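You operate a simulated robot arm through the tools that you are given. There is no shell and no other tool.

The job below is to be done with a simulated robot arm. You get a single attempt, and the scene is never put back.

## Task
Empty the resin cup into the grey waste tub and put it back.
Fine: dip roller up and left up, no spill, the same cup in its ring, slide in; leave the yellow-banded cup; the emergency stop stays in. Set down upright: resin cup with a black band.

The check looks at the end state, three seconds after you hand in, the way a careful person would. Anything else that was tipped, shoved, dropped, spilled or broken makes it a failure.

## Robot
A 7-joint arm with a two-finger parallel gripper, fixed in place. Base frame: the origin is on the floor under the middle of its stand, x ahead of it, y to its left, z up. Lengths are in m, angles in degrees, forces in N, time in s.
It reaches about 1.479 m from its shoulder. Its first joint turns from -166.0 to 166.0 degrees. Payload 4.4 kg.
The TCP is the grasp point between the finger pads, 0.023 m short of the fingertips. In the tool frame z runs along the fingers and y along their closing line. Largest opening 0.094 m; finger width 0.038, thickness 0.01; the body of the gripper, 0.054 by 0.096 m, starts 0.039 m behind the TCP.
Orientation is told as [roll, pitch, yaw] about the base's x, y, z axes, in that order, counted from this pose: with the fingers straight down and closing along the base's y, the tool's x points along the base's -x, its y along +y and its z along -z.

## Interface
- The arm moves only by the tool drive_tool. Its argument "steps" is a list of rows, each a list of 3 entries, a list of its own where there are three numbers: the shift along the tool's x, y, z in units of 25 mm (1.0 is 25 mm), then the turn, a rotation vector about the tool's x, y, z in units of 6 degrees (1.0 is 6 degrees), then the gripper command, from -1 (fully open) to 1 (shut), values between in proportion. In form: [[[dx, dy, dz], [ax, ay, az], hand], ...]. A call has 1 to 20 rows; each row shifts and turns the commanded pose from where the row before left it, along the tool's axes as they then stand. A call with a number of a shift or a turn outside -1 to 1 is refused whole. Each row takes 0.2 s and may step no farther than 0.05 m and 8.6 degrees from the row before; otherwise, or with a gripper value out of range, the whole call is refused. Where a pose cannot be reached the arm comes as near as it can. A force on the tool above 90 N (or 10 N above the force at the start of the call, whichever is more), or a blocked arm, ends the call early, and 0.2 s more pass. Each finger travels about 0.072 m/s and halts on what it meets, pressing with about 36 N; the grip force reading is that of the motor and also rises with nothing between the fingers. The clock runs only during rows and for 0.2 s after the last one: add rows that do not move to give the fingers time. The reply holds the time, the measured pose of the TCP, the force on the tool along the base axes, the opening and the grip force, in the units named above and with some noise, with the torque about the TCP (base axes, N m) and any sound that the robot's microphone picked up.
- Cameras (640 x 400 px; columns grow to the right, rows downward): "scene" is fixed at [0.0497, 0.6523, 1.6431]; the picture's right is [-0.26, -0.97, 0.00], its down [-0.69, 0.19, -0.70] and it looks along [0.68, -0.18, -0.71] (base axes); focal length 264 px, centre (320, 200). "wrist" rides on the gripper at [0.086, 0.016, -0.075] in the tool frame; the picture's right is [-0.18, 0.98, 0.00], its down [-0.58, -0.11, -0.81] and it looks along [-0.79, -0.15, 0.59] (tool axes); focal length 243 px, centre (320, 200). There is no depth. A picture from a camera that has moved, and an enlarged one, comes with that camera's place and axes in the base frame and with its lens.
- camera(camera): a new picture of that camera. It takes no simulated time.
- close_up(camera, box): a new picture of the part [left, top, right, bottom] of that camera's present view, enlarged. It takes no simulated time.
- close_job(): hands the job in; it is judged then, once.

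Places have to be worked out from the pictures, the camera data and where the tool is seen. Open the gripper and draw the arm clear of the work before you hand the job in, unless the task says otherwise.

The tools are called by a JSON object that holds its "name" and its "arguments". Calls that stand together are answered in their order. drive_tool: Moves the arm, as the interface text tells. Its arguments: {"type":"object","properties":{"steps":{"type":"array","items":{"type":"array"}}},"required":["steps"]} The other tools are called the same way: camera (camera) takes a picture; close_up (camera, box) takes an enlarged picture of a part of a camera's view; close_job () hands the job in.

At the start:

```text
time_s: 0.0
ee_pos: [0.5299, 0.4097, 1.3917]
tool_rot: [0.0, 0.0, 0.0]
wrist_force: [0.5, -0.3, -0.4]
torque: [0.0, 0.03, -0.01]
gripper_width: 0.0939
grasp_force: 0.1
```

scene: 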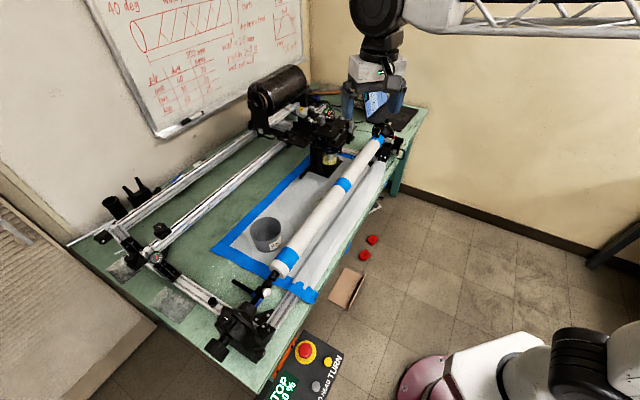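
wrist: 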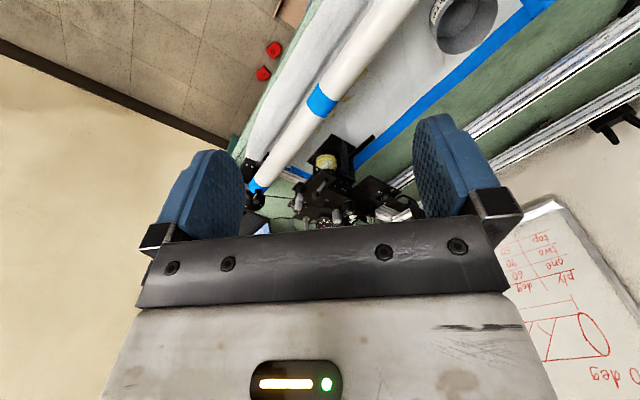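

I see a filament winder on a green bench, with a grey tub on the sheet and a yellow-banded cup in the carriage. I start with enlarged views to identify the resin cup, ring, slide and roller.

{"name": "close_up", "arguments": {"camera": "scene", "box": [240, 60, 440, 185]}}

{"name": "close_up", "arguments": {"camera": "scene", "box": [60, 160, 320, 320]}}

{"name": "close_up", "arguments": {"camera": "wrist", "box": [230, 100, 450, 237]}}

{"name": "close_up", "arguments": {"camera": "scene", "box": [200, 230, 400, 400]}}

```text
3.20 times, centred on (340, 122) of scene
camera zoom: at [0.0497, 0.6523, 1.6431], right [-0.26, -0.97, 0.0], down [-0.69, 0.19, -0.7], along [0.68, -0.18, -0.71], focal length 845 px, centre (256, 448)
```

zoom: 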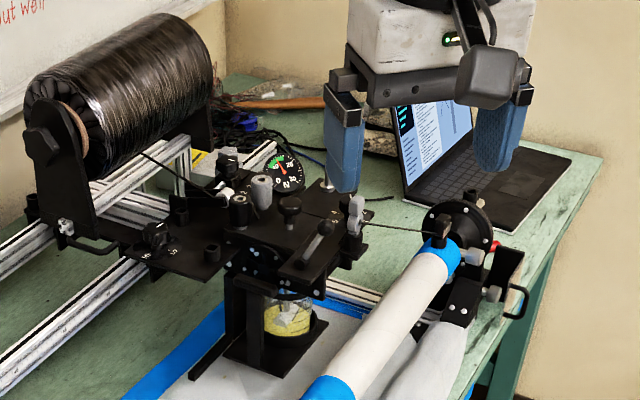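

```text
2.46 times, centred on (190, 240) of scene
camera zoom: at [0.0497, 0.6523, 1.6431], right [-0.26, -0.97, 0.0], down [-0.69, 0.19, -0.7], along [0.68, -0.18, -0.71], focal length 650 px, centre (640, 102)
```

zoom: 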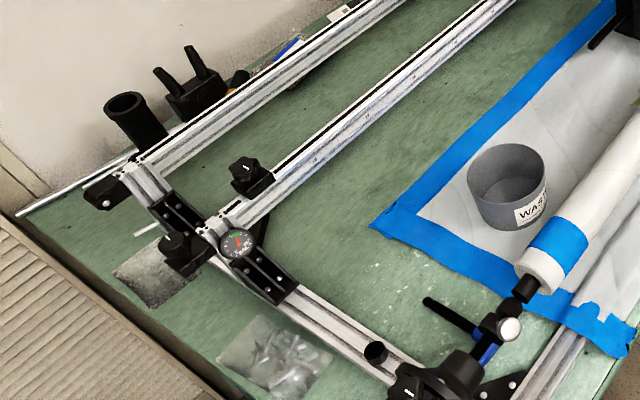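

```text
2.91 times, centred on (340, 168) of wrist
camera zoom: at [0.4442, 0.4265, 1.467], right [0.18, 0.98, 0.0], down [0.58, -0.11, 0.81], along [0.79, -0.15, -0.59], focal length 706 px, centre (262, 292)
```

zoom: 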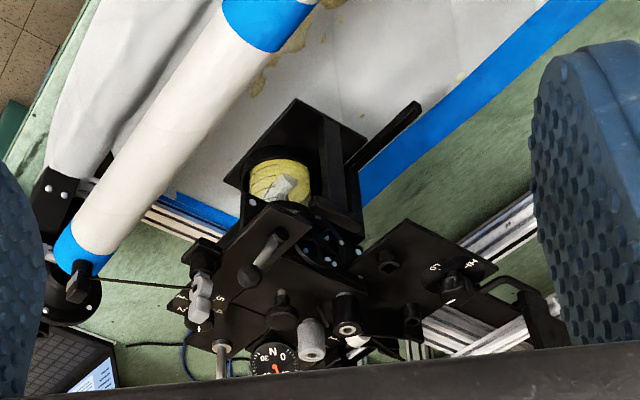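

```text
2.35 times, centred on (300, 315) of scene
camera zoom: at [0.0497, 0.6523, 1.6431], right [-0.26, -0.97, 0.0], down [-0.69, 0.19, -0.7], along [0.68, -0.18, -0.71], focal length 621 px, centre (367, -71)
```

zoom: 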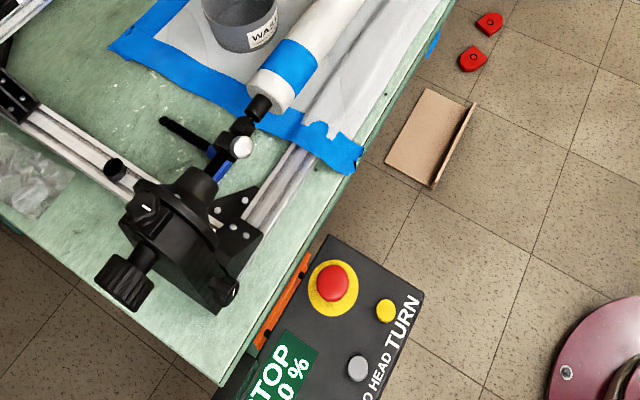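

The cup in the carriage sits near (1.06, 0.33, 0.85) and the tub rim near (0.69, 0.69, 0.86). I zoom harder on the cup, the carriage and the objects by the wall.

{"name": "close_up", "arguments": {"camera": "scene", "box": [290, 110, 370, 185]}}

{"name": "close_up", "arguments": {"camera": "wrist", "box": [290, 130, 400, 230]}}

{"name": "close_up", "arguments": {"camera": "scene", "box": [80, 160, 180, 260]}}

{"name": "close_up", "arguments": {"camera": "scene", "box": [300, 60, 440, 140]}}

{"name": "close_up", "arguments": {"camera": "scene", "box": [220, 320, 360, 400]}}

```text
5.33 times, centred on (330, 148) of scene
camera zoom: at [0.0497, 0.6523, 1.6431], right [-0.26, -0.97, 0.0], down [-0.69, 0.19, -0.7], along [0.68, -0.18, -0.71], focal length 1408 px, centre (267, 480)
```

zoom: 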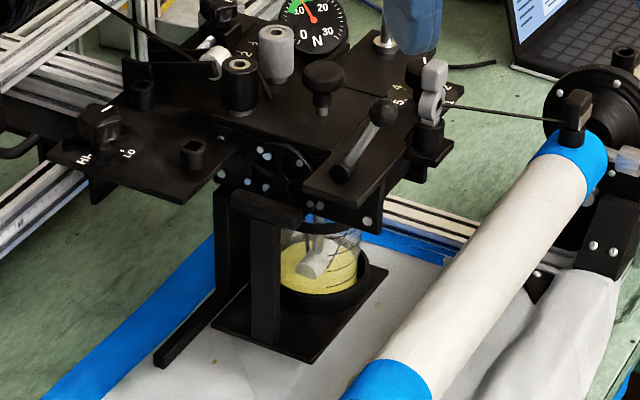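

```text
4.00 times, centred on (345, 180) of wrist
camera zoom: at [0.4442, 0.4265, 1.467], right [0.18, 0.98, 0.0], down [0.58, -0.11, 0.81], along [0.79, -0.15, -0.59], focal length 970 px, centre (220, 280)
```

zoom: 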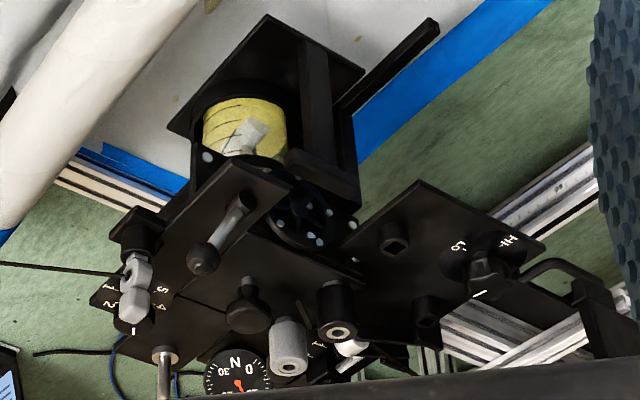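

```text
4.00 times, centred on (130, 210) of scene
camera zoom: at [0.0497, 0.6523, 1.6431], right [-0.26, -0.97, 0.0], down [-0.69, 0.19, -0.7], along [0.68, -0.18, -0.71], focal length 1056 px, centre (1080, 160)
```

zoom: 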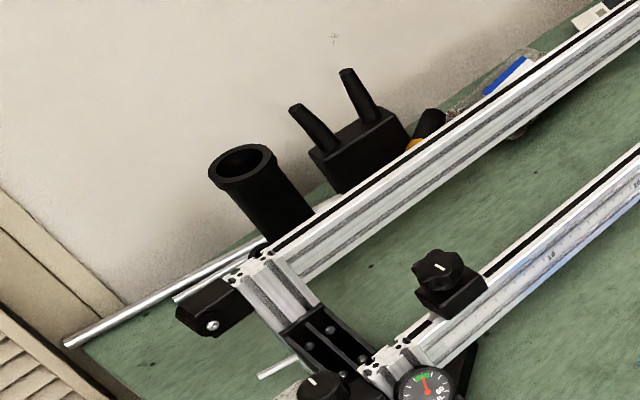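

```text
4.57 times, centred on (370, 100) of scene
camera zoom: at [0.0497, 0.6523, 1.6431], right [-0.26, -0.97, 0.0], down [-0.69, 0.19, -0.7], along [0.68, -0.18, -0.71], focal length 1207 px, centre (91, 657)
```

zoom: 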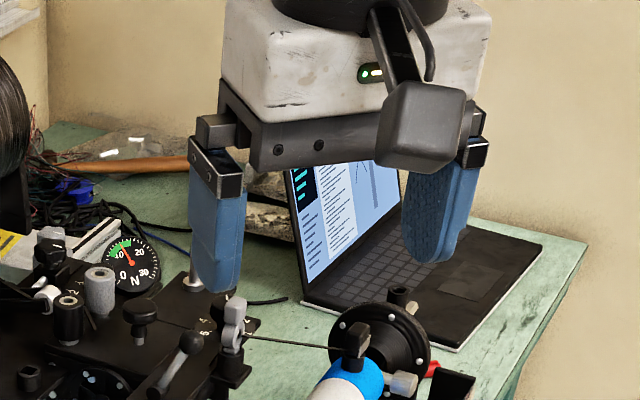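

```text
4.57 times, centred on (290, 360) of scene
camera zoom: at [0.0497, 0.6523, 1.6431], right [-0.26, -0.97, 0.0], down [-0.69, 0.19, -0.7], along [0.68, -0.18, -0.71], focal length 1207 px, centre (457, -531)
```

zoom: 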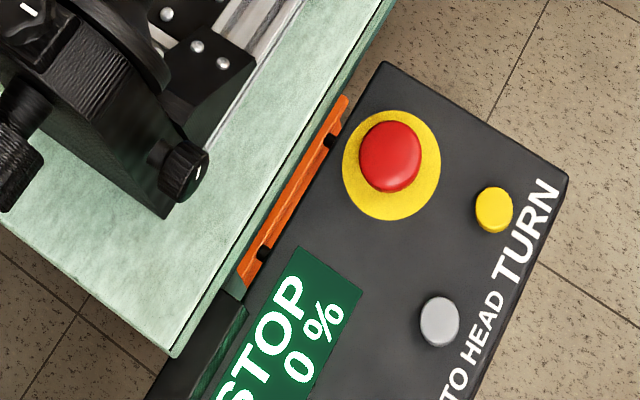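

The cup in the ring is a clear cup with yellow resin, and the dip roller is down in it. I can't see the slide or the second cup well. I move the wrist camera over the tub side and yaw -45° so it looks along the winder's long axis at the carriage.

{"name": "drive_tool", "arguments": {"steps": [[[-0.908, 0.876, 0.6], [0, 0, 0], -1], [[-0.908, 0.876, 0.6], [0, 0, 0], -1], [[-0.908, 0.876, 0.6], [0, 0, 0], -1], [[-0.908, 0.876, 0.6], [0, 0, 0], -1], [[-0.908, 0.876, 0.6], [0, 0, 0], -1], [[-0.908, 0.876, 0.6], [0, 0, 0], -1], [[-0.908, 0.876, 0.6], [0, 0, 0], -1], [[-0.908, 0.876, 0.6], [0, 0, 0], -1], [[-0.908, 0.876, 0.6], [0, 0, 0], -1], [[-0.908, 0.876, 0.6], [0, 0, 0], -1], [[0, 0, 0.5], [0, 0, 1], -1], [[0, 0, 0.5], [0, 0, 1], -1], [[0, 0, 0.5], [0, 0, 1], -1], [[0, 0, 0.5], [0, 0, 1], -1], [[0, 0, 0.5], [0, 0, 1], -1], [[0, 0, 0.5], [0, 0, 1], -1], [[0, 0, 0], [0, 0, 1], -1], [[0, 0, 0], [0, 0, 0.5], -1], [[0, 0, 0], [0, 0, 0], -1]]}}

{"name": "camera", "arguments": {"camera": "wrist"}}

{"name": "camera", "arguments": {"camera": "scene"}}

```text
time_s: 4.0
ee_pos: [0.7577, 0.6283, 1.1671]
tool_rot: [-0.1, 0.1, -45.0]
wrist_force: [-0.6, 0.6, 0.0]
torque: [0.03, 0.0, -0.02]
gripper_width: 0.0943
grasp_force: 0.0
```

```text
taken
camera wrist: at [0.7073, 0.7022, 1.2422], right [0.83, 0.56, 0.0], down [0.33, -0.49, 0.81], along [0.45, -0.67, -0.59], focal length 243 px, centre (320, 200)
```

wrist: 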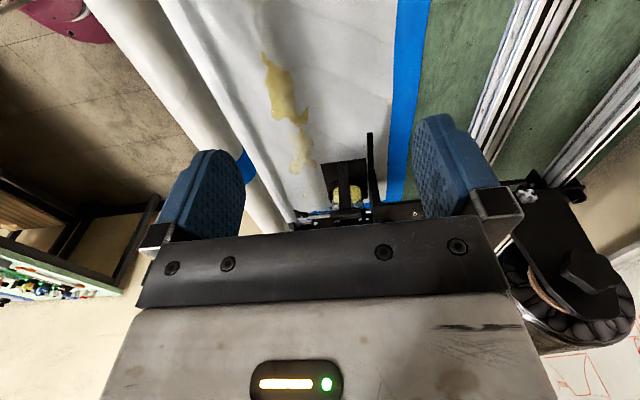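

```text
taken
```

scene: 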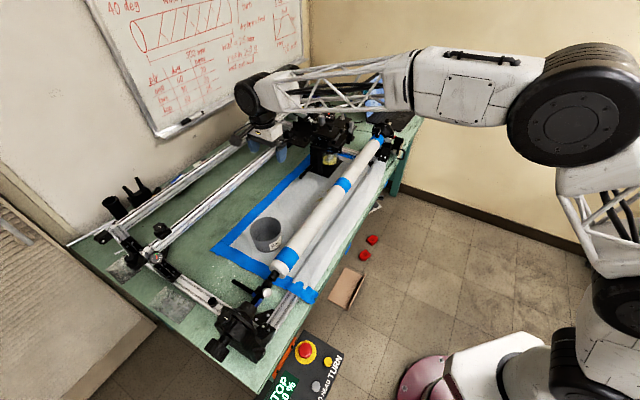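

The cup shows at about (345,190) in this inverted wrist view, partly hidden by the gripper body. I zoom in on it.

{"name": "close_up", "arguments": {"camera": "wrist", "box": [270, 110, 430, 230]}}

{"name": "close_up", "arguments": {"camera": "scene", "box": [290, 100, 410, 185]}}

```text
3.33 times, centred on (350, 170) of wrist
camera zoom: at [0.7073, 0.7022, 1.2422], right [0.83, 0.56, 0.0], down [0.33, -0.49, 0.81], along [0.45, -0.67, -0.59], focal length 809 px, centre (220, 300)
```

zoom: 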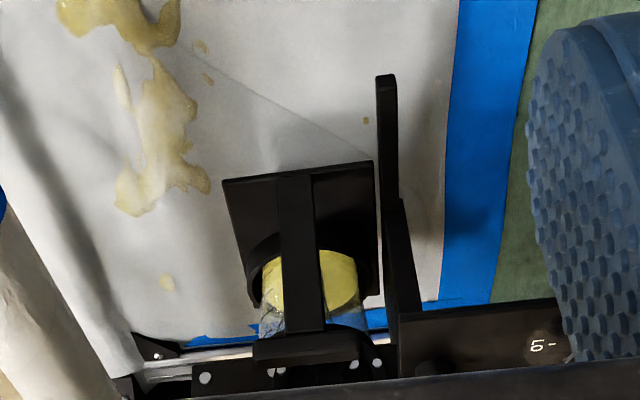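

```text
4.71 times, centred on (350, 142) of scene
camera zoom: at [0.0497, 0.6523, 1.6431], right [-0.26, -0.97, 0.0], down [-0.69, 0.19, -0.7], along [0.68, -0.18, -0.71], focal length 1242 px, centre (179, 471)
```

zoom: 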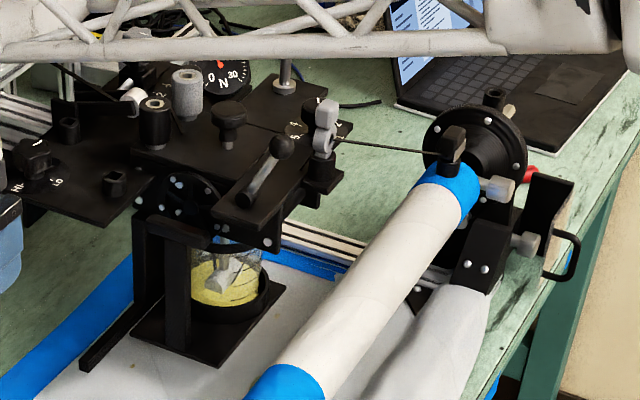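

The cup stands in a socket on a plate with a black upright handle on the tub side and a guide bar beside it, so the slide seems to pull out along (-0.7, +0.7). Next I go to the robot's side of the mandrel to view the carriage from the front.

{"name": "drive_tool", "arguments": {"steps": [[[-0.94, -0.657, -0.1], [0, 0, 0], -1], [[-0.94, -0.657, -0.1], [0, 0, 0], -1], [[-0.94, -0.657, -0.1], [0, 0, 0], -1], [[-0.94, -0.657, -0.1], [0, 0, 0], -1], [[-0.94, -0.657, -0.1], [0, 0, 0], -1], [[-0.94, -0.657, -0.1], [0, 0, 0], -1], [[-0.94, -0.657, -0.1], [0, 0, 0], -1], [[-0.94, -0.657, -0.1], [0, 0, 0], -1], [[-0.94, -0.657, -0.1], [0, 0, 0], -1], [[-0.94, -0.657, -0.1], [0, 0, 0], -1], [[-0.94, -0.657, -0.1], [0, 0, 0], -1], [[-0.94, -0.657, -0.1], [0, 0, 0], -1], [[-0.94, -0.657, -0.1], [0, 0, 0], -1], [[-0.94, -0.657, -0.1], [0, 0, 0], -1]]}}

{"name": "drive_tool", "arguments": {"steps": [[[0, 0, 0], [0, 0, -1], -1], [[0, 0, 0], [0, 0, -1], -1], [[0, 0, 0], [0, 0, -1], -1], [[0, 0, 0], [0, 0, -1], -1], [[0, 0, 0], [0, 0, -1], -1], [[0, 0, 0], [0, 0, -1], -1], [[0, 0, 0], [0, 0, -1], -1], [[0, 0, 0], [0, 0, -1], -1], [[0, 0, 0], [0, 0, -1], -1], [[0, 0, 0], [0, 0, -1], -1], [[0, 0, 0], [0, 0, -1], -1], [[0, 0, 0], [0, 0, -1], -1], [[0, 0, 0], [0, 0, -1], -1], [[0, 0, 0], [0, 0, -1], -1], [[0, 0, 0], [0, 0, -1], -1], [[0, 0, 0], [0, 0, 0], -1]]}}

{"name": "camera", "arguments": {"camera": "wrist"}}

{"name": "camera", "arguments": {"camera": "scene"}}

```text
time_s: 7.0
ee_pos: [0.8293, 0.2339, 1.2017]
tool_rot: [0.0, 0.0, -45.0]
wrist_force: [0.3, 0.3, -0.4]
torque: [0.01, 0.0, 0.01]
gripper_width: 0.094
grasp_force: 0.0
```

```text
time_s: 10.4
ee_pos: [0.8281, 0.2331, 1.2026]
tool_rot: [0.0, 0.1, 45.1]
wrist_force: [-0.3, 0.1, 0.1]
torque: [0.0, 0.01, 0.0]
gripper_width: 0.0937
grasp_force: 0.1
```

```text
taken
camera wrist: at [0.7554, 0.1846, 1.2769], right [-0.57, 0.82, 0.0], down [0.49, 0.33, 0.81], along [0.66, 0.46, -0.59], focal length 243 px, centre (320, 200)
```

wrist: 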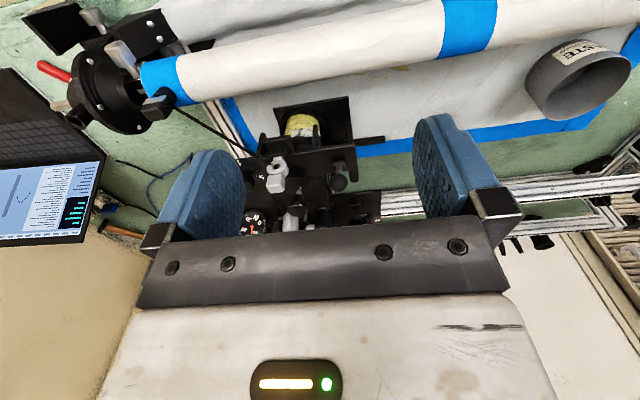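

```text
taken
```

scene: 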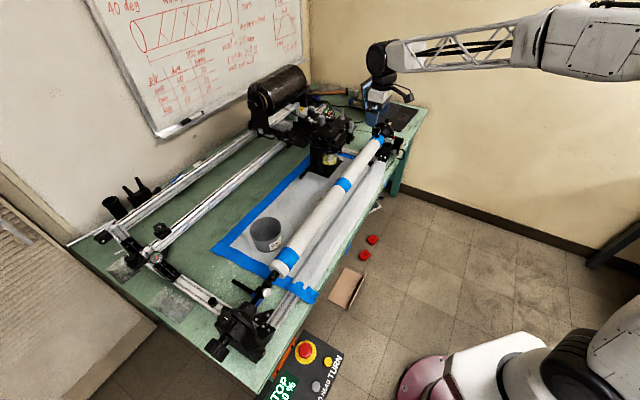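

Good front view: mandrel in the foreground, cup and carriage behind it, tub to the right. I zoom on both.

{"name": "close_up", "arguments": {"camera": "wrist", "box": [225, 85, 385, 185]}}

{"name": "close_up", "arguments": {"camera": "wrist", "box": [235, 145, 395, 245]}}

{"name": "close_up", "arguments": {"camera": "wrist", "box": [0, 0, 250, 155]}}

{"name": "close_up", "arguments": {"camera": "wrist", "box": [440, 0, 640, 125]}}

```text
4.00 times, centred on (305, 135) of wrist
camera zoom: at [0.7554, 0.1846, 1.2769], right [-0.57, 0.82, 0.0], down [0.49, 0.33, 0.81], along [0.66, 0.46, -0.59], focal length 970 px, centre (380, 460)
```

zoom: 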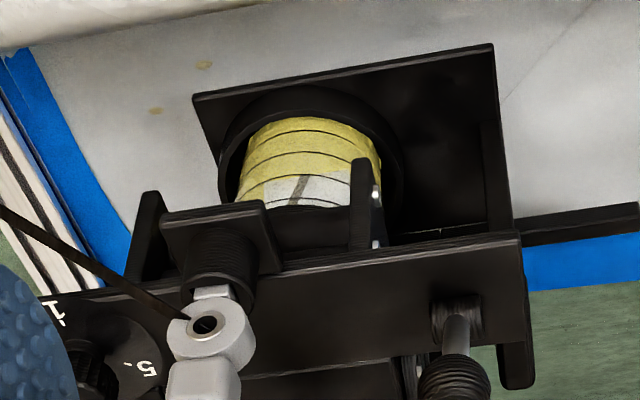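

```text
4.00 times, centred on (315, 195) of wrist
camera zoom: at [0.7554, 0.1846, 1.2769], right [-0.57, 0.82, 0.0], down [0.49, 0.33, 0.81], along [0.66, 0.46, -0.59], focal length 970 px, centre (340, 220)
```

zoom: 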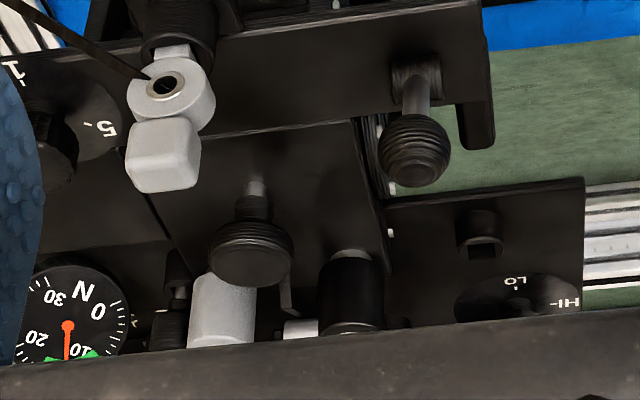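

```text
2.56 times, centred on (125, 78) of wrist
camera zoom: at [0.7554, 0.1846, 1.2769], right [-0.57, 0.82, 0.0], down [0.49, 0.33, 0.81], along [0.66, 0.46, -0.59], focal length 621 px, centre (819, 514)
```

zoom: 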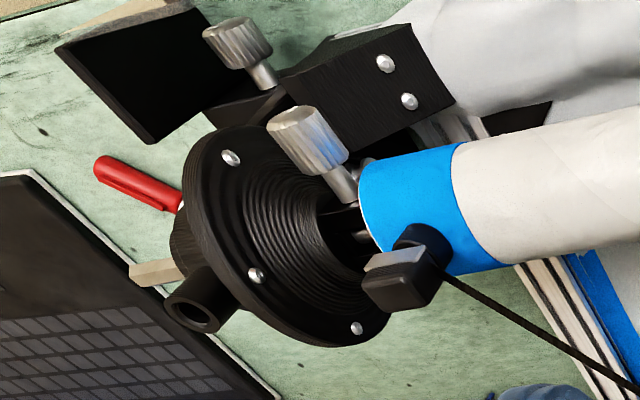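

```text
3.20 times, centred on (540, 62) of wrist
camera zoom: at [0.7554, 0.1846, 1.2769], right [-0.57, 0.82, 0.0], down [0.49, 0.33, 0.81], along [0.66, 0.46, -0.59], focal length 776 px, centre (-384, 640)
```

zoom: 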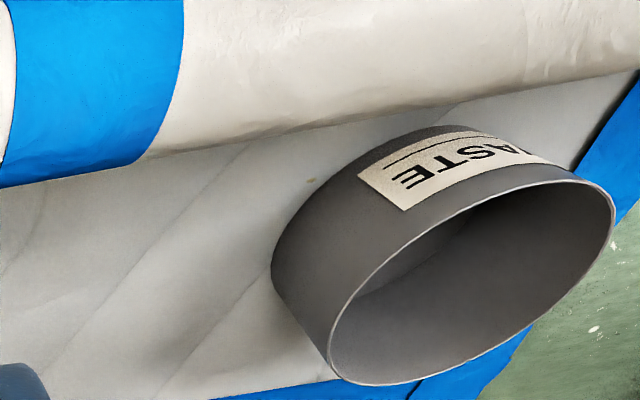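

Triangulating, the lever ball is near (0.92, 0.33, 1.09), its pivot near z 1.03, the cup near (1.035, 0.338, 0.86) and the tub rim near (0.675, 0.69, 0.885). To see the lever and dip roller better, I go back to the tub side and look along the winder axis at a lower angle.

{"name": "drive_tool", "arguments": {"steps": [[[-0.89, 0.98, 0], [0, 0, 0], -1], [[-0.89, 0.98, 0], [0, 0, 0], -1], [[-0.89, 0.98, 0], [0, 0, 0], -1], [[-0.89, 0.98, 0], [0, 0, 0], -1], [[-0.89, 0.98, 0], [0, 0, 0], -1], [[-0.89, 0.98, 0], [0, 0, 0], -1], [[-0.89, 0.98, 0], [0, 0, 0], -1], [[-0.89, 0.98, 0], [0, 0, 0], -1], [[-0.89, 0.98, 0], [0, 0, 0], -1], [[0, 0, 0], [0, 0, 1], -1], [[0, 0, 0], [0, 0, 1], -1], [[0, 0, 0], [0, 0, 1], -1], [[0, 0, 0], [0, 0, 1], -1], [[0, 0, 0], [0, 0, 1], -1], [[0, 0, 0], [0, 0, 1], -1], [[0, 0, 0], [0, 0, 1], -1], [[0, 0, 0], [0, 0, 1], -1]]}}

{"name": "drive_tool", "arguments": {"steps": [[[0, 0, 0], [0, 0, 1], -1], [[0, 0, 0], [0, 0, 1], -1], [[0, 0, 0], [0, 0, 1], -1], [[0, 0, 0], [0, 0, 1], -1], [[0, 0, 0], [0, 0, 1], -1], [[0, 0, 0], [0, 0, 1], -1], [[0, 0, 0], [0, 0, 1], -1], [[0, 0, 0.8], [0, 0, 0], -1], [[0, 0, 0.8], [0, 0, 0], -1], [[0, 0, 0.8], [0, 0, 0], -1], [[0, 0, 0.8], [0, 0, 0], -1], [[0, 0, 0.8], [0, 0, 0], -1], [[0, 0, 0], [0, -1, 0], -1], [[0, 0, 0], [0, -1, 0], -1], [[0, 0, 0], [0, -1, 0], -1], [[0, 0, 0], [0, -1, 0], -1], [[0, 0, 0], [0, -1, 0], -1], [[0, 0, 0], [0, -0.5, 0], -1], [[0, 0, 0], [0, 0, 0], -1]]}}

{"name": "camera", "arguments": {"camera": "wrist"}}

{"name": "camera", "arguments": {"camera": "scene"}}

```text
time_s: 14.0
ee_pos: [0.8119, 0.5305, 1.2015]
tool_rot: [-0.1, -0.1, -3.1]
wrist_force: [-0.4, 0.4, -0.1]
torque: [0.0, -0.02, -0.01]
gripper_width: 0.0942
grasp_force: 0.0
```

```text
time_s: 18.0
ee_pos: [0.8139, 0.5304, 1.1019]
tool_rot: [0.1, -33.0, -45.1]
wrist_force: [0.5, 0.0, -0.5]
torque: [-0.02, -0.01, 0.02]
gripper_width: 0.0941
grasp_force: 0.0
```

```text
taken
camera wrist: at [0.7448, 0.6229, 1.1175], right [0.8, 0.59, 0.1], down [-0.04, -0.11, 0.99], along [0.59, -0.8, -0.06], focal length 243 px, centre (320, 200)
```

wrist: 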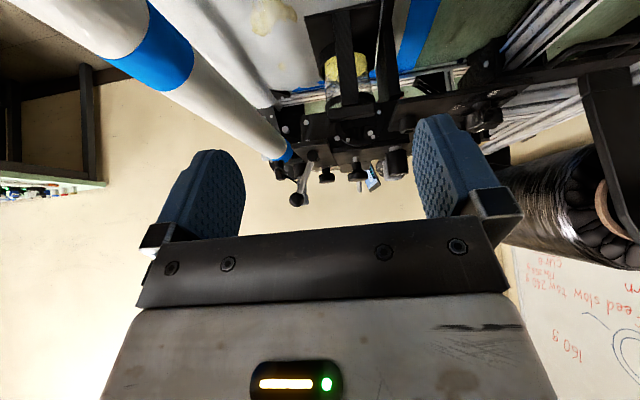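

```text
taken
```

scene: 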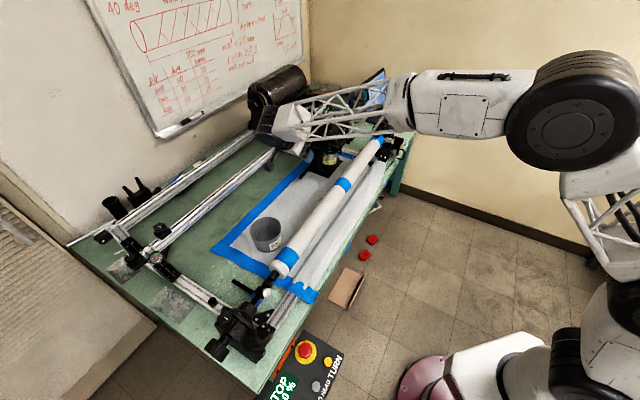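

Now the view runs nearly level along the winder axis, upside down. I zoom on the cup, roller arm and lever.

{"name": "close_up", "arguments": {"camera": "wrist", "box": [270, 0, 430, 100]}}

{"name": "close_up", "arguments": {"camera": "wrist", "box": [260, 80, 440, 210]}}

{"name": "close_up", "arguments": {"camera": "wrist", "box": [280, 60, 400, 135]}}

{"name": "close_up", "arguments": {"camera": "wrist", "box": [380, 0, 640, 160]}}

```text
4.00 times, centred on (350, 50) of wrist
camera zoom: at [0.7448, 0.6229, 1.1175], right [0.8, 0.59, 0.1], down [-0.04, -0.11, 0.99], along [0.59, -0.8, -0.06], focal length 970 px, centre (200, 800)
```

zoom: 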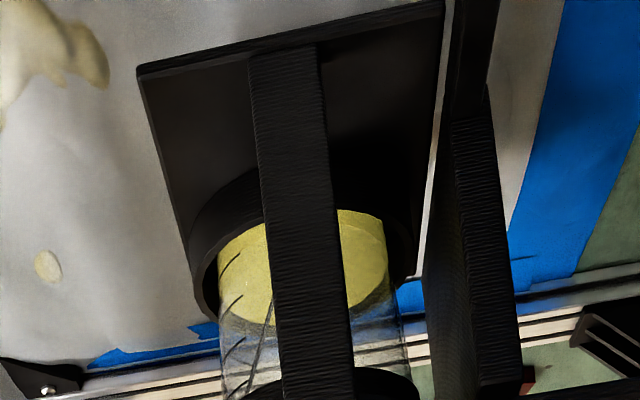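

```text
3.08 times, centred on (350, 145) of wrist
camera zoom: at [0.7448, 0.6229, 1.1175], right [0.8, 0.59, 0.1], down [-0.04, -0.11, 0.99], along [0.59, -0.8, -0.06], focal length 746 px, centre (228, 369)
```

zoom: 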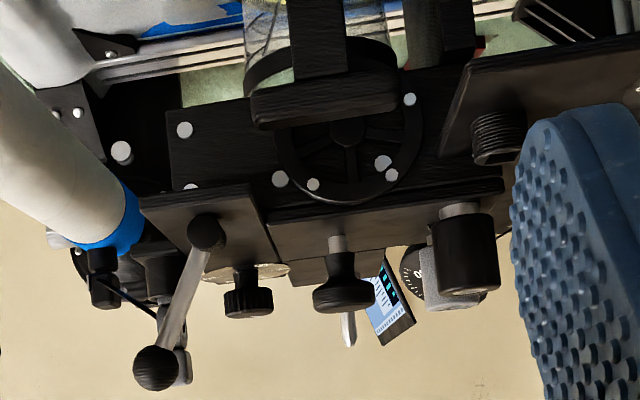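

```text
5.33 times, centred on (340, 98) of wrist
camera zoom: at [0.7448, 0.6229, 1.1175], right [0.8, 0.59, 0.1], down [-0.04, -0.11, 0.99], along [0.59, -0.8, -0.06], focal length 1294 px, centre (213, 747)
```

zoom: 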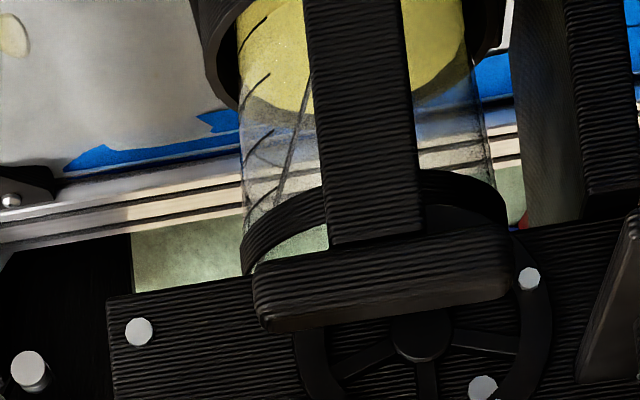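

```text
2.46 times, centred on (510, 80) of wrist
camera zoom: at [0.7448, 0.6229, 1.1175], right [0.8, 0.59, 0.1], down [-0.04, -0.11, 0.99], along [0.59, -0.8, -0.06], focal length 597 px, centre (-148, 495)
```

zoom: 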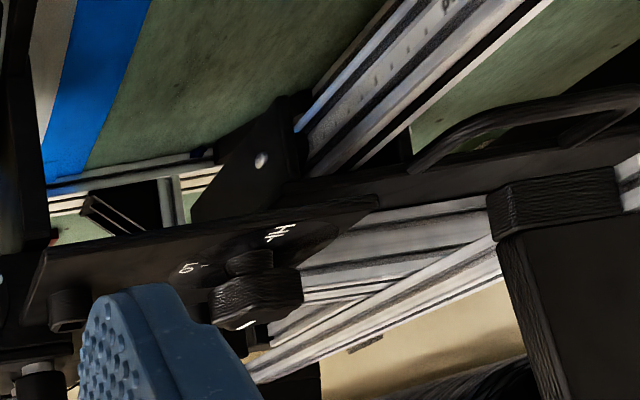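

The cup has a black band just under its rim, so it is the resin cup, and a T-handle post stands on the tub side of its slide. The ball lever's hub axis runs along the winder axis and the lever leans toward the mandrel. I zoom tighter on the lever and on the cup interior.

{"name": "close_up", "arguments": {"camera": "wrist", "box": [275, 140, 345, 210]}}

{"name": "close_up", "arguments": {"camera": "scene", "box": [318, 148, 348, 168]}}

{"name": "close_up", "arguments": {"camera": "wrist", "box": [320, 50, 380, 110]}}

{"name": "close_up", "arguments": {"camera": "scene", "box": [325, 115, 375, 150]}}

```text
5.71 times, centred on (310, 175) of wrist
camera zoom: at [0.7448, 0.6229, 1.1175], right [0.8, 0.59, 0.1], down [-0.04, -0.11, 0.99], along [0.59, -0.8, -0.06], focal length 1386 px, centre (377, 343)
```

zoom: 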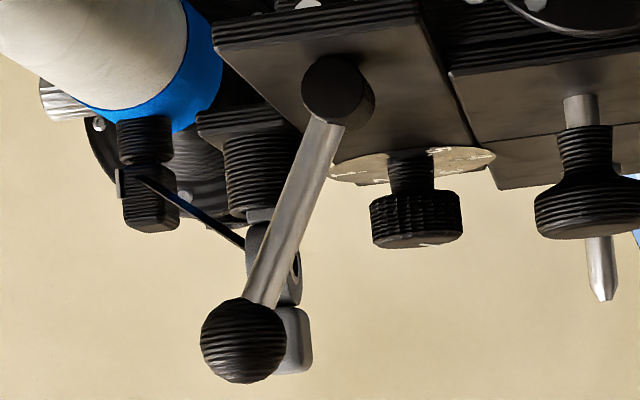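

```text
16.00 times, centred on (333, 158) of scene
camera zoom: at [0.0497, 0.6523, 1.6431], right [-0.26, -0.97, 0.0], down [-0.69, 0.19, -0.7], along [0.68, -0.18, -0.71], focal length 4224 px, centre (112, 872)
```

zoom: 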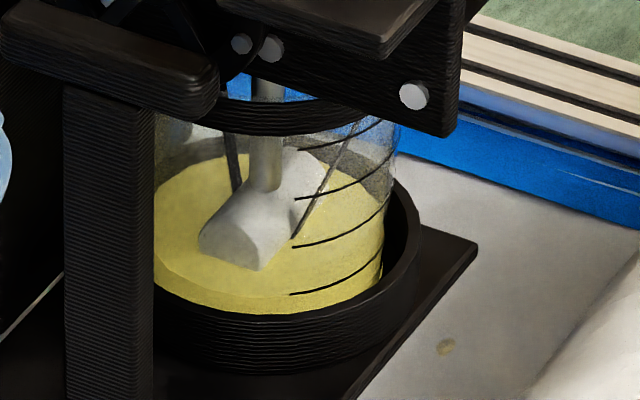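

```text
6.67 times, centred on (350, 80) of wrist
camera zoom: at [0.7448, 0.6229, 1.1175], right [0.8, 0.59, 0.1], down [-0.04, -0.11, 0.99], along [0.59, -0.8, -0.06], focal length 1618 px, centre (120, 1000)
```

zoom: 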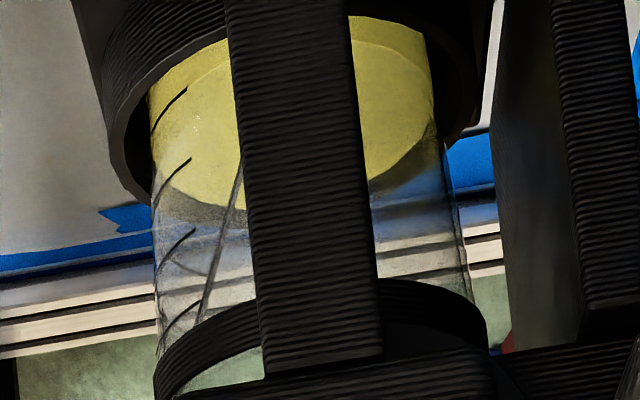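

```text
11.43 times, centred on (350, 132) of scene
camera zoom: at [0.0497, 0.6523, 1.6431], right [-0.26, -0.97, 0.0], down [-0.69, 0.19, -0.7], along [0.68, -0.18, -0.71], focal length 3017 px, centre (-23, 971)
```

zoom: 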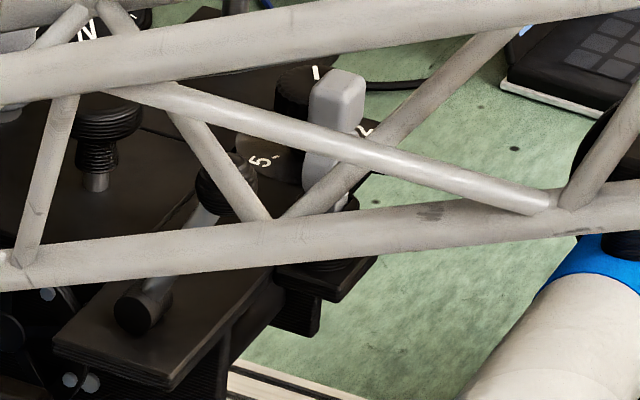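

The dip roller hangs on a vertical rod, and the mushroom knob on the plate sits at about (1.04, 0.34, 1.03), directly above the cup. That makes the knob the likely roller handle, with the ball lever possibly unrelated. I zoom on the knob and the surrounding carriage for slots or marks.

{"name": "close_up", "arguments": {"camera": "wrist", "box": [330, 130, 390, 200]}}

{"name": "close_up", "arguments": {"camera": "wrist", "box": [330, 90, 420, 150]}}

{"name": "close_up", "arguments": {"camera": "scene", "box": [310, 140, 350, 165]}}

```text
5.71 times, centred on (360, 165) of wrist
camera zoom: at [0.7448, 0.6229, 1.1175], right [0.8, 0.59, 0.1], down [-0.04, -0.11, 0.99], along [0.59, -0.8, -0.06], focal length 1386 px, centre (91, 400)
```

zoom: 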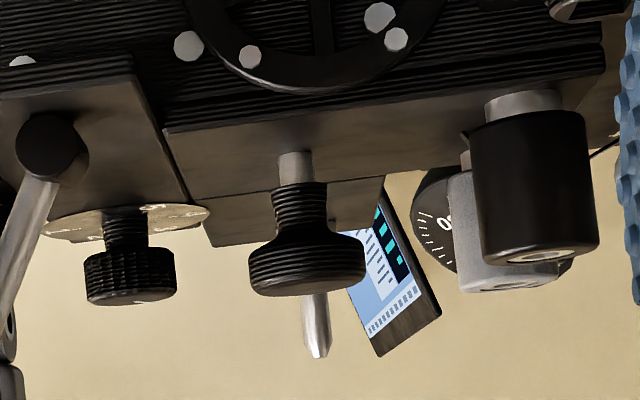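

```text
6.67 times, centred on (375, 120) of wrist
camera zoom: at [0.7448, 0.6229, 1.1175], right [0.8, 0.59, 0.1], down [-0.04, -0.11, 0.99], along [0.59, -0.8, -0.06], focal length 1618 px, centre (-47, 733)
```

zoom: 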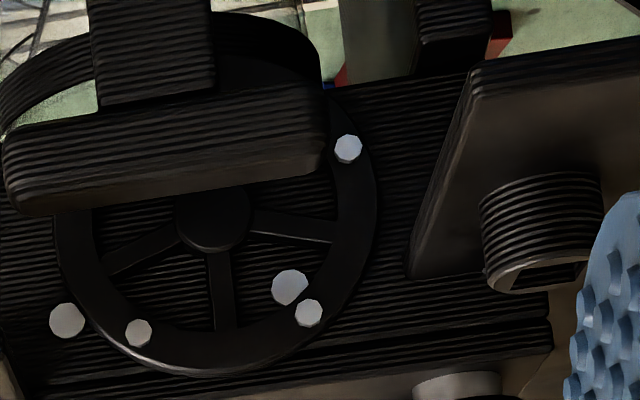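

```text
16.00 times, centred on (330, 152) of scene
camera zoom: at [0.0497, 0.6523, 1.6431], right [-0.26, -0.97, 0.0], down [-0.69, 0.19, -0.7], along [0.68, -0.18, -0.71], focal length 4224 px, centre (160, 960)
```

zoom: 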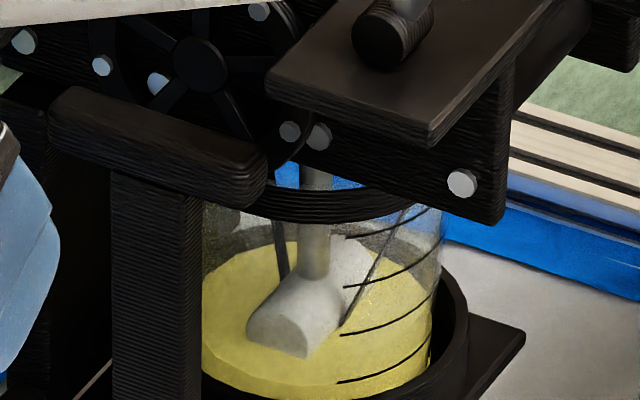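

The knob's grey stem is the roller rod. I place its axis at about (1.0415, 0.338), with the plate top at z≈1.027, the head about 34 mm across and the head top at z≈1.067. I'll straighten the hand, rise, yaw to +45° so the fingers close along the winder axis away from the spools, and go above the knob.

{"name": "drive_tool", "arguments": {"steps": [[[0, 0, 0], [0, 1, 0], -1], [[0, 0, 0], [0, 1, 0], -1], [[0, 0, 0], [0, 1, 0], -1], [[0, 0, 0], [0, 1, 0], -1], [[0, 0, 0], [0, 1, 0], -1], [[0, 0, 0], [0, 0.5, 0], -1], [[0, 0, -1], [0, 0, 0], -1], [[0, 0, -1], [0, 0, 0], -1], [[0, 0, -1], [0, 0, 0], -1], [[0, 0, -1], [0, 0, 0], -1], [[0, 0, 0], [0, 0, -1], -1], [[0, 0, 0], [0, 0, -1], -1], [[0, 0, 0], [0, 0, -1], -1], [[0, 0, 0], [0, 0, -1], -1], [[0, 0, 0], [0, 0, -1], -1], [[0, 0, 0], [0, 0, -1], -1], [[0, 0, 0], [0, 0, -1], -1], [[0, 0, 0], [0, 0, -1], -1], [[0, 0, 0], [0, 0, -1], -1], [[0, 0, 0], [0, 0, -1], -1]]}}

{"name": "drive_tool", "arguments": {"steps": [[[0, 0, 0], [0, 0, -1], -1], [[0, 0, 0], [0, 0, -1], -1], [[0, 0, 0], [0, 0, -1], -1], [[0, 0, 0], [0, 0, -1], -1], [[0, 0, 0], [0, 0, -1], -1], [[-0.083, -0.99, 0], [0, 0, 0], -1], [[-0.083, -0.99, 0], [0, 0, 0], -1], [[-0.083, -0.99, 0], [0, 0, 0], -1], [[-0.083, -0.99, 0], [0, 0, 0], -1], [[-0.083, -0.99, 0], [0, 0, 0], -1], [[-0.083, -0.99, 0], [0, 0, 0], -1], [[-0.083, -0.99, 0], [0, 0, 0], -1], [[-0.083, -0.99, 0], [0, 0, 0], -1], [[-0.083, -0.99, 0], [0, 0, 0], -1], [[-0.083, -0.99, 0], [0, 0, 0], -1], [[0, 0, 0], [0, 0, 0], -1]]}}

{"name": "camera", "arguments": {"camera": "wrist"}}

{"name": "camera", "arguments": {"camera": "scene"}}

```text
time_s: 22.2
ee_pos: [0.8133, 0.5312, 1.2034]
tool_rot: [0.0, 0.0, 15.2]
wrist_force: [-0.7, 0.0, 0.5]
torque: [0.0, -0.01, 0.02]
gripper_width: 0.0941
grasp_force: 0.1
```

```text
time_s: 25.6
ee_pos: [1.0048, 0.3688, 1.2021]
tool_rot: [-0.1, 0.0, 45.1]
wrist_force: [1.4, -0.1, 0.0]
torque: [-0.01, -0.02, -0.03]
gripper_width: 0.0942
grasp_force: 0.1
```

```text
taken
camera wrist: at [0.9322, 0.3215, 1.2772], right [-0.56, 0.83, 0.0], down [0.49, 0.33, 0.81], along [0.67, 0.46, -0.59], focal length 243 px, centre (320, 200)
```

wrist: 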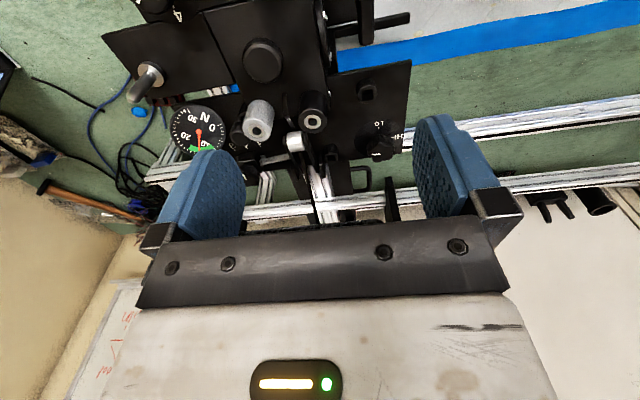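

```text
taken
```

scene: 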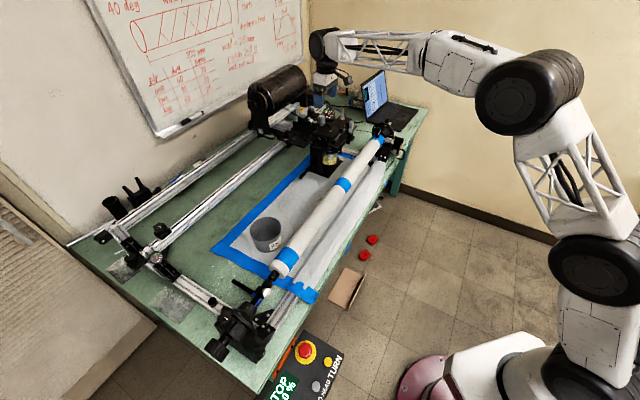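

The knob appears at about (262, 60) in the wrist view, which gives (1.037, 0.336) at head height, close to my estimate. I zoom for a precise fix and to check clearances around it.

{"name": "close_up", "arguments": {"camera": "wrist", "box": [120, 0, 420, 187]}}

{"name": "close_up", "arguments": {"camera": "scene", "box": [300, 90, 380, 140]}}

```text
2.13 times, centred on (270, 94) of wrist
camera zoom: at [0.9322, 0.3215, 1.2772], right [-0.56, 0.83, 0.0], down [0.49, 0.33, 0.81], along [0.67, 0.46, -0.59], focal length 518 px, centre (427, 427)
```

zoom: 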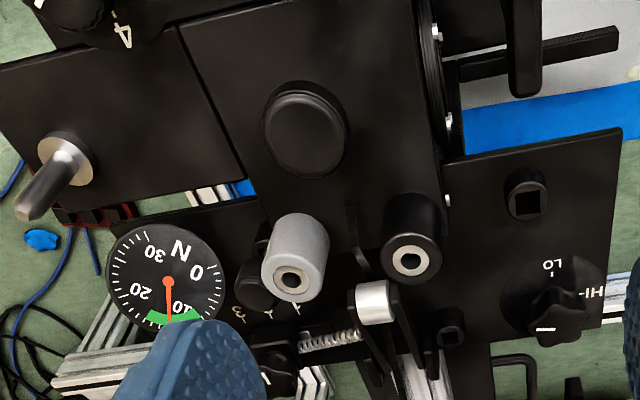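

```text
8.00 times, centred on (340, 115) of scene
camera zoom: at [0.0497, 0.6523, 1.6431], right [-0.26, -0.97, 0.0], down [-0.69, 0.19, -0.7], along [0.68, -0.18, -0.71], focal length 2112 px, centre (160, 880)
```

zoom: 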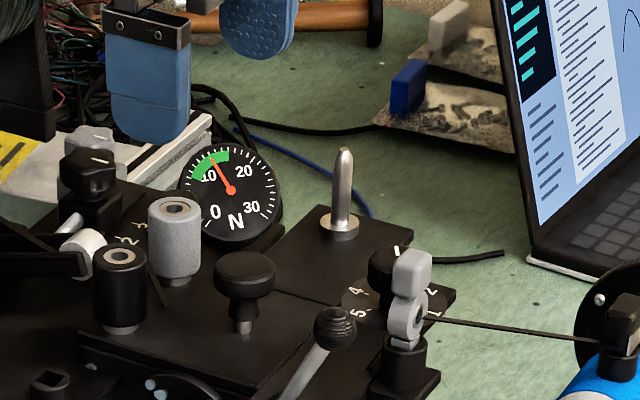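

I take the knob axis as (1.040, 0.337). I move over it, narrow the opening to about 70 mm and descend partway, then check the view.

{"name": "drive_tool", "arguments": {"steps": [[[-0.05, -0.95, 0], [0, 0, 0], -0.5], [[-0.05, -0.95, 0], [0, 0, 0], -0.5], [[0, 0, 0.8], [0, 0, 0], -0.5], [[0, 0, 0.8], [0, 0, 0], -0.5], [[0, 0, 0.8], [0, 0, 0], -0.5], [[0, 0, 0.8], [0, 0, 0], -0.5], [[0, 0, 0], [0, 0, 0], -0.5]]}}

{"name": "camera", "arguments": {"camera": "wrist"}}

{"name": "close_up", "arguments": {"camera": "scene", "box": [290, 80, 390, 145]}}

```text
time_s: 27.2
ee_pos: [1.0386, 0.3387, 1.1217]
tool_rot: [0.0, 0.0, 44.9]
wrist_force: [-0.2, 0.0, 0.2]
torque: [0.0, 0.0, 0.02]
gripper_width: 0.0706
grasp_force: 0.1
```

```text
taken
camera wrist: at [0.9662, 0.2899, 1.1962], right [-0.56, 0.83, 0.0], down [0.49, 0.33, 0.81], along [0.67, 0.46, -0.59], focal length 243 px, centre (320, 200)
```

wrist: 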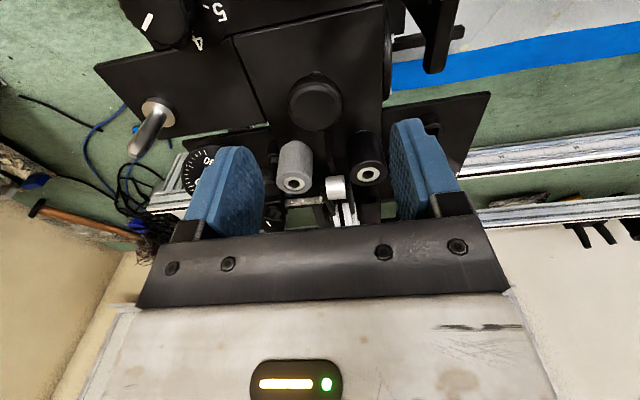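

```text
6.15 times, centred on (340, 112) of scene
camera zoom: at [0.0497, 0.6523, 1.6431], right [-0.26, -0.97, 0.0], down [-0.69, 0.19, -0.7], along [0.68, -0.18, -0.71], focal length 1625 px, centre (197, 738)
```

zoom: 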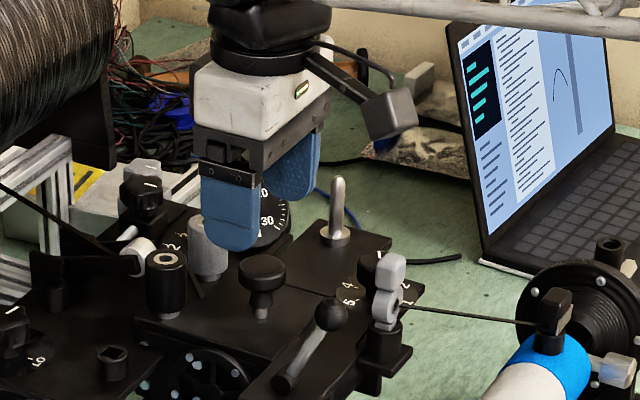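

The knob is centred between the fingers, about 5 mm toward the mandrel side. I correct that, descend to z≈1.062 and close on the head.

{"name": "drive_tool", "arguments": {"steps": [[[0.2, 0, 0.6], [0, 0, 0], -0.5], [[0, 0, 0.6], [0, 0, 0], -0.5], [[0, 0, 0.6], [0, 0, 0], -0.5], [[0, 0, 0.6], [0, 0, 0], -0.5], [[0, 0, 0], [0, 0, 0], -0.5]]}}

{"name": "close_up", "arguments": {"camera": "scene", "box": [300, 90, 380, 140]}}

{"name": "camera", "arguments": {"camera": "wrist"}}

```text
time_s: 28.4
ee_pos: [1.0347, 0.3353, 1.0616]
tool_rot: [0.1, 0.0, 45.0]
wrist_force: [0.5, 0.4, -0.5]
torque: [0.0, 0.0, 0.0]
gripper_width: 0.0707
grasp_force: 0.0
```

```text
8.00 times, centred on (340, 115) of scene
camera zoom: at [0.0497, 0.6523, 1.6431], right [-0.26, -0.97, 0.0], down [-0.69, 0.19, -0.7], along [0.68, -0.18, -0.71], focal length 2112 px, centre (160, 880)
```

zoom: 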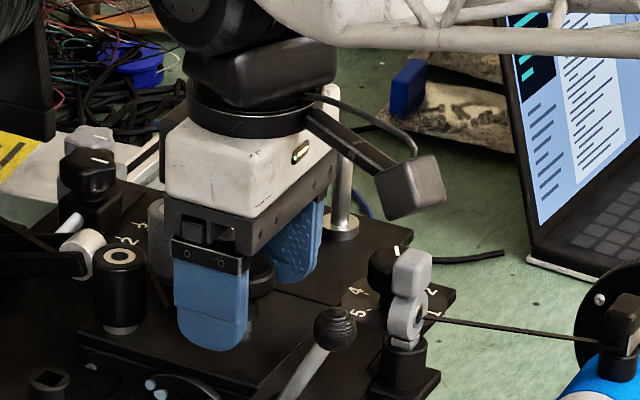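

```text
taken
camera wrist: at [0.9619, 0.2863, 1.1376], right [-0.56, 0.83, 0.0], down [0.49, 0.33, 0.81], along [0.67, 0.46, -0.59], focal length 243 px, centre (320, 200)
```

wrist: 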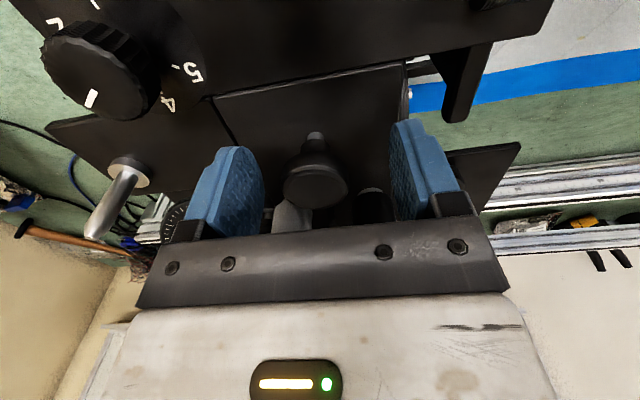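

The knob head sits between the pads. I close the gripper and hold.

{"name": "drive_tool", "arguments": {"steps": [[[0, 0, 0], [0, 0, 0], 1], [[0, 0, 0], [0, 0, 0], 1], [[0, 0, 0], [0, 0, 0], 1], [[0, 0, 0], [0, 0, 0], 1]]}}

{"name": "close_up", "arguments": {"camera": "wrist", "box": [160, 80, 480, 280]}}

```text
time_s: 29.4
ee_pos: [1.0353, 0.3351, 1.0628]
tool_rot: [0.0, 0.0, 45.0]
wrist_force: [0.6, -10.5, -0.8]
torque: [-0.03, -0.07, -0.08]
gripper_width: 0.033
grasp_force: 45.0
```

```text
2.00 times, centred on (320, 180) of wrist
camera zoom: at [0.9619, 0.2859, 1.1378], right [-0.56, 0.83, 0.0], down [0.49, 0.33, 0.81], along [0.67, 0.46, -0.59], focal length 485 px, centre (320, 240)
```

zoom: 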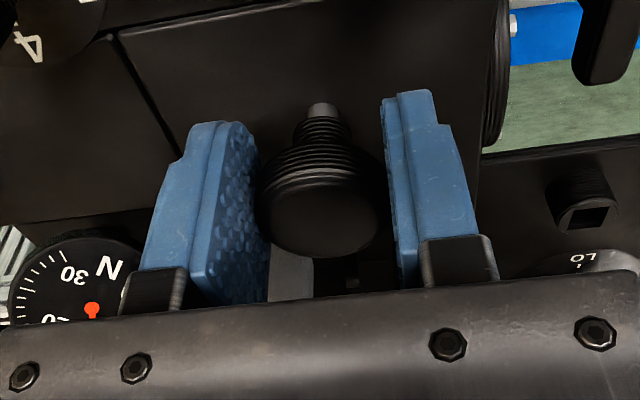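

The knob is held at 33 mm. I lift slowly by 10 mm and read the force.

{"name": "drive_tool", "arguments": {"steps": [[[0, 0, -0.2], [0, 0, 0], 1], [[0, 0, -0.2], [0, 0, 0], 1]]}}

{"name": "close_up", "arguments": {"camera": "scene", "box": [300, 110, 380, 170]}}

```text
time_s: 30.0
ee_pos: [1.0353, 0.3348, 1.0733]
tool_rot: [0.1, 0.1, 45.1]
wrist_force: [-27.7, -16.9, -4.0]
torque: [-0.29, 0.36, 0.08]
gripper_width: 0.0329
grasp_force: 45.0
```

```text
6.67 times, centred on (340, 140) of scene
camera zoom: at [0.0497, 0.6523, 1.6431], right [-0.26, -0.97, 0.0], down [-0.69, 0.19, -0.7], along [0.68, -0.18, -0.71], focal length 1760 px, centre (187, 600)
```

zoom: 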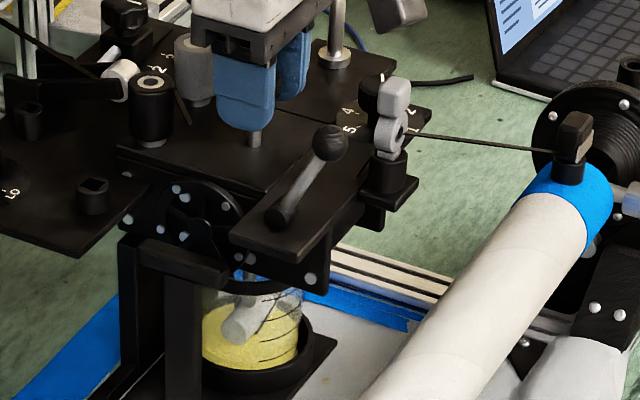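

The knob rises with only about 4 N of vertical load, but there is about 31 N sideways toward the mandrel side, so I'm slightly off its axis. I ease 1 mm in that direction while lifting further.

{"name": "drive_tool", "arguments": {"steps": [[[0.04, 0, -0.1], [0, 0, 0], 1], [[0, 0, -0.1], [0, 0, 0], 1]]}}

```text
time_s: 30.6
ee_pos: [1.0363, 0.3345, 1.078]
tool_rot: [0.0, 0.1, 45.0]
wrist_force: [-17.9, -6.0, -2.6]
torque: [-0.18, 0.35, 0.07]
gripper_width: 0.0328
grasp_force: 45.3
```

The side load dropped to about 18 N. I nudge further in the same direction and keep lifting.

{"name": "drive_tool", "arguments": {"steps": [[[0.04, 0.01, -0.2], [0, 0, 0], 1], [[0, 0, -0.2], [0, 0, 0], 1], [[0, 0, -0.2], [0, 0, 0], 1]]}}

{"name": "close_up", "arguments": {"camera": "scene", "box": [300, 110, 380, 170]}}

```text
time_s: 31.4
ee_pos: [1.0343, 0.3346, 1.092]
tool_rot: [0.0, -0.2, 45.0]
wrist_force: [26.3, 19.8, -2.4]
torque: [0.21, -0.25, 0.01]
gripper_width: 0.0329
grasp_force: 45.1
```

```text
6.67 times, centred on (340, 140) of scene
camera zoom: at [0.0497, 0.6523, 1.6431], right [-0.26, -0.97, 0.0], down [-0.69, 0.19, -0.7], along [0.68, -0.18, -0.71], focal length 1760 px, centre (187, 600)
```

zoom: 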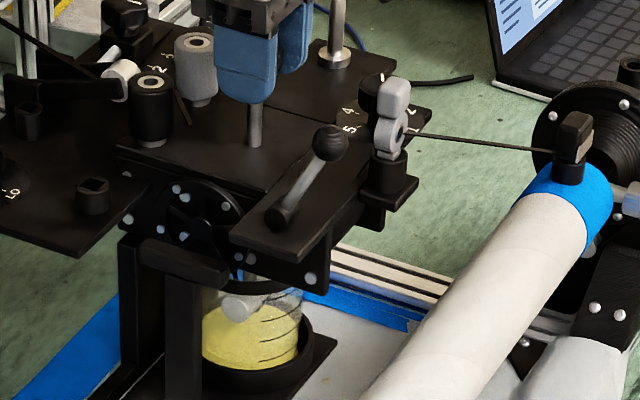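

The roller is rising with the knob. The side load is now about 32 N the other way, so I shift back about 0.6 mm and continue lifting.

{"name": "drive_tool", "arguments": {"steps": [[[-0.026, 0, -0.2], [0, 0, 0], 1], [[0, 0, -0.2], [0, 0, 0], 1], [[0, 0, -0.2], [0, 0, 0], 1]]}}

```text
time_s: 32.2
ee_pos: [1.0346, 0.3344, 1.1064]
tool_rot: [0.0, 0.0, 45.0]
wrist_force: [25.3, 16.7, -4.0]
torque: [0.21, -0.32, 0.05]
gripper_width: 0.0329
grasp_force: 44.5
```

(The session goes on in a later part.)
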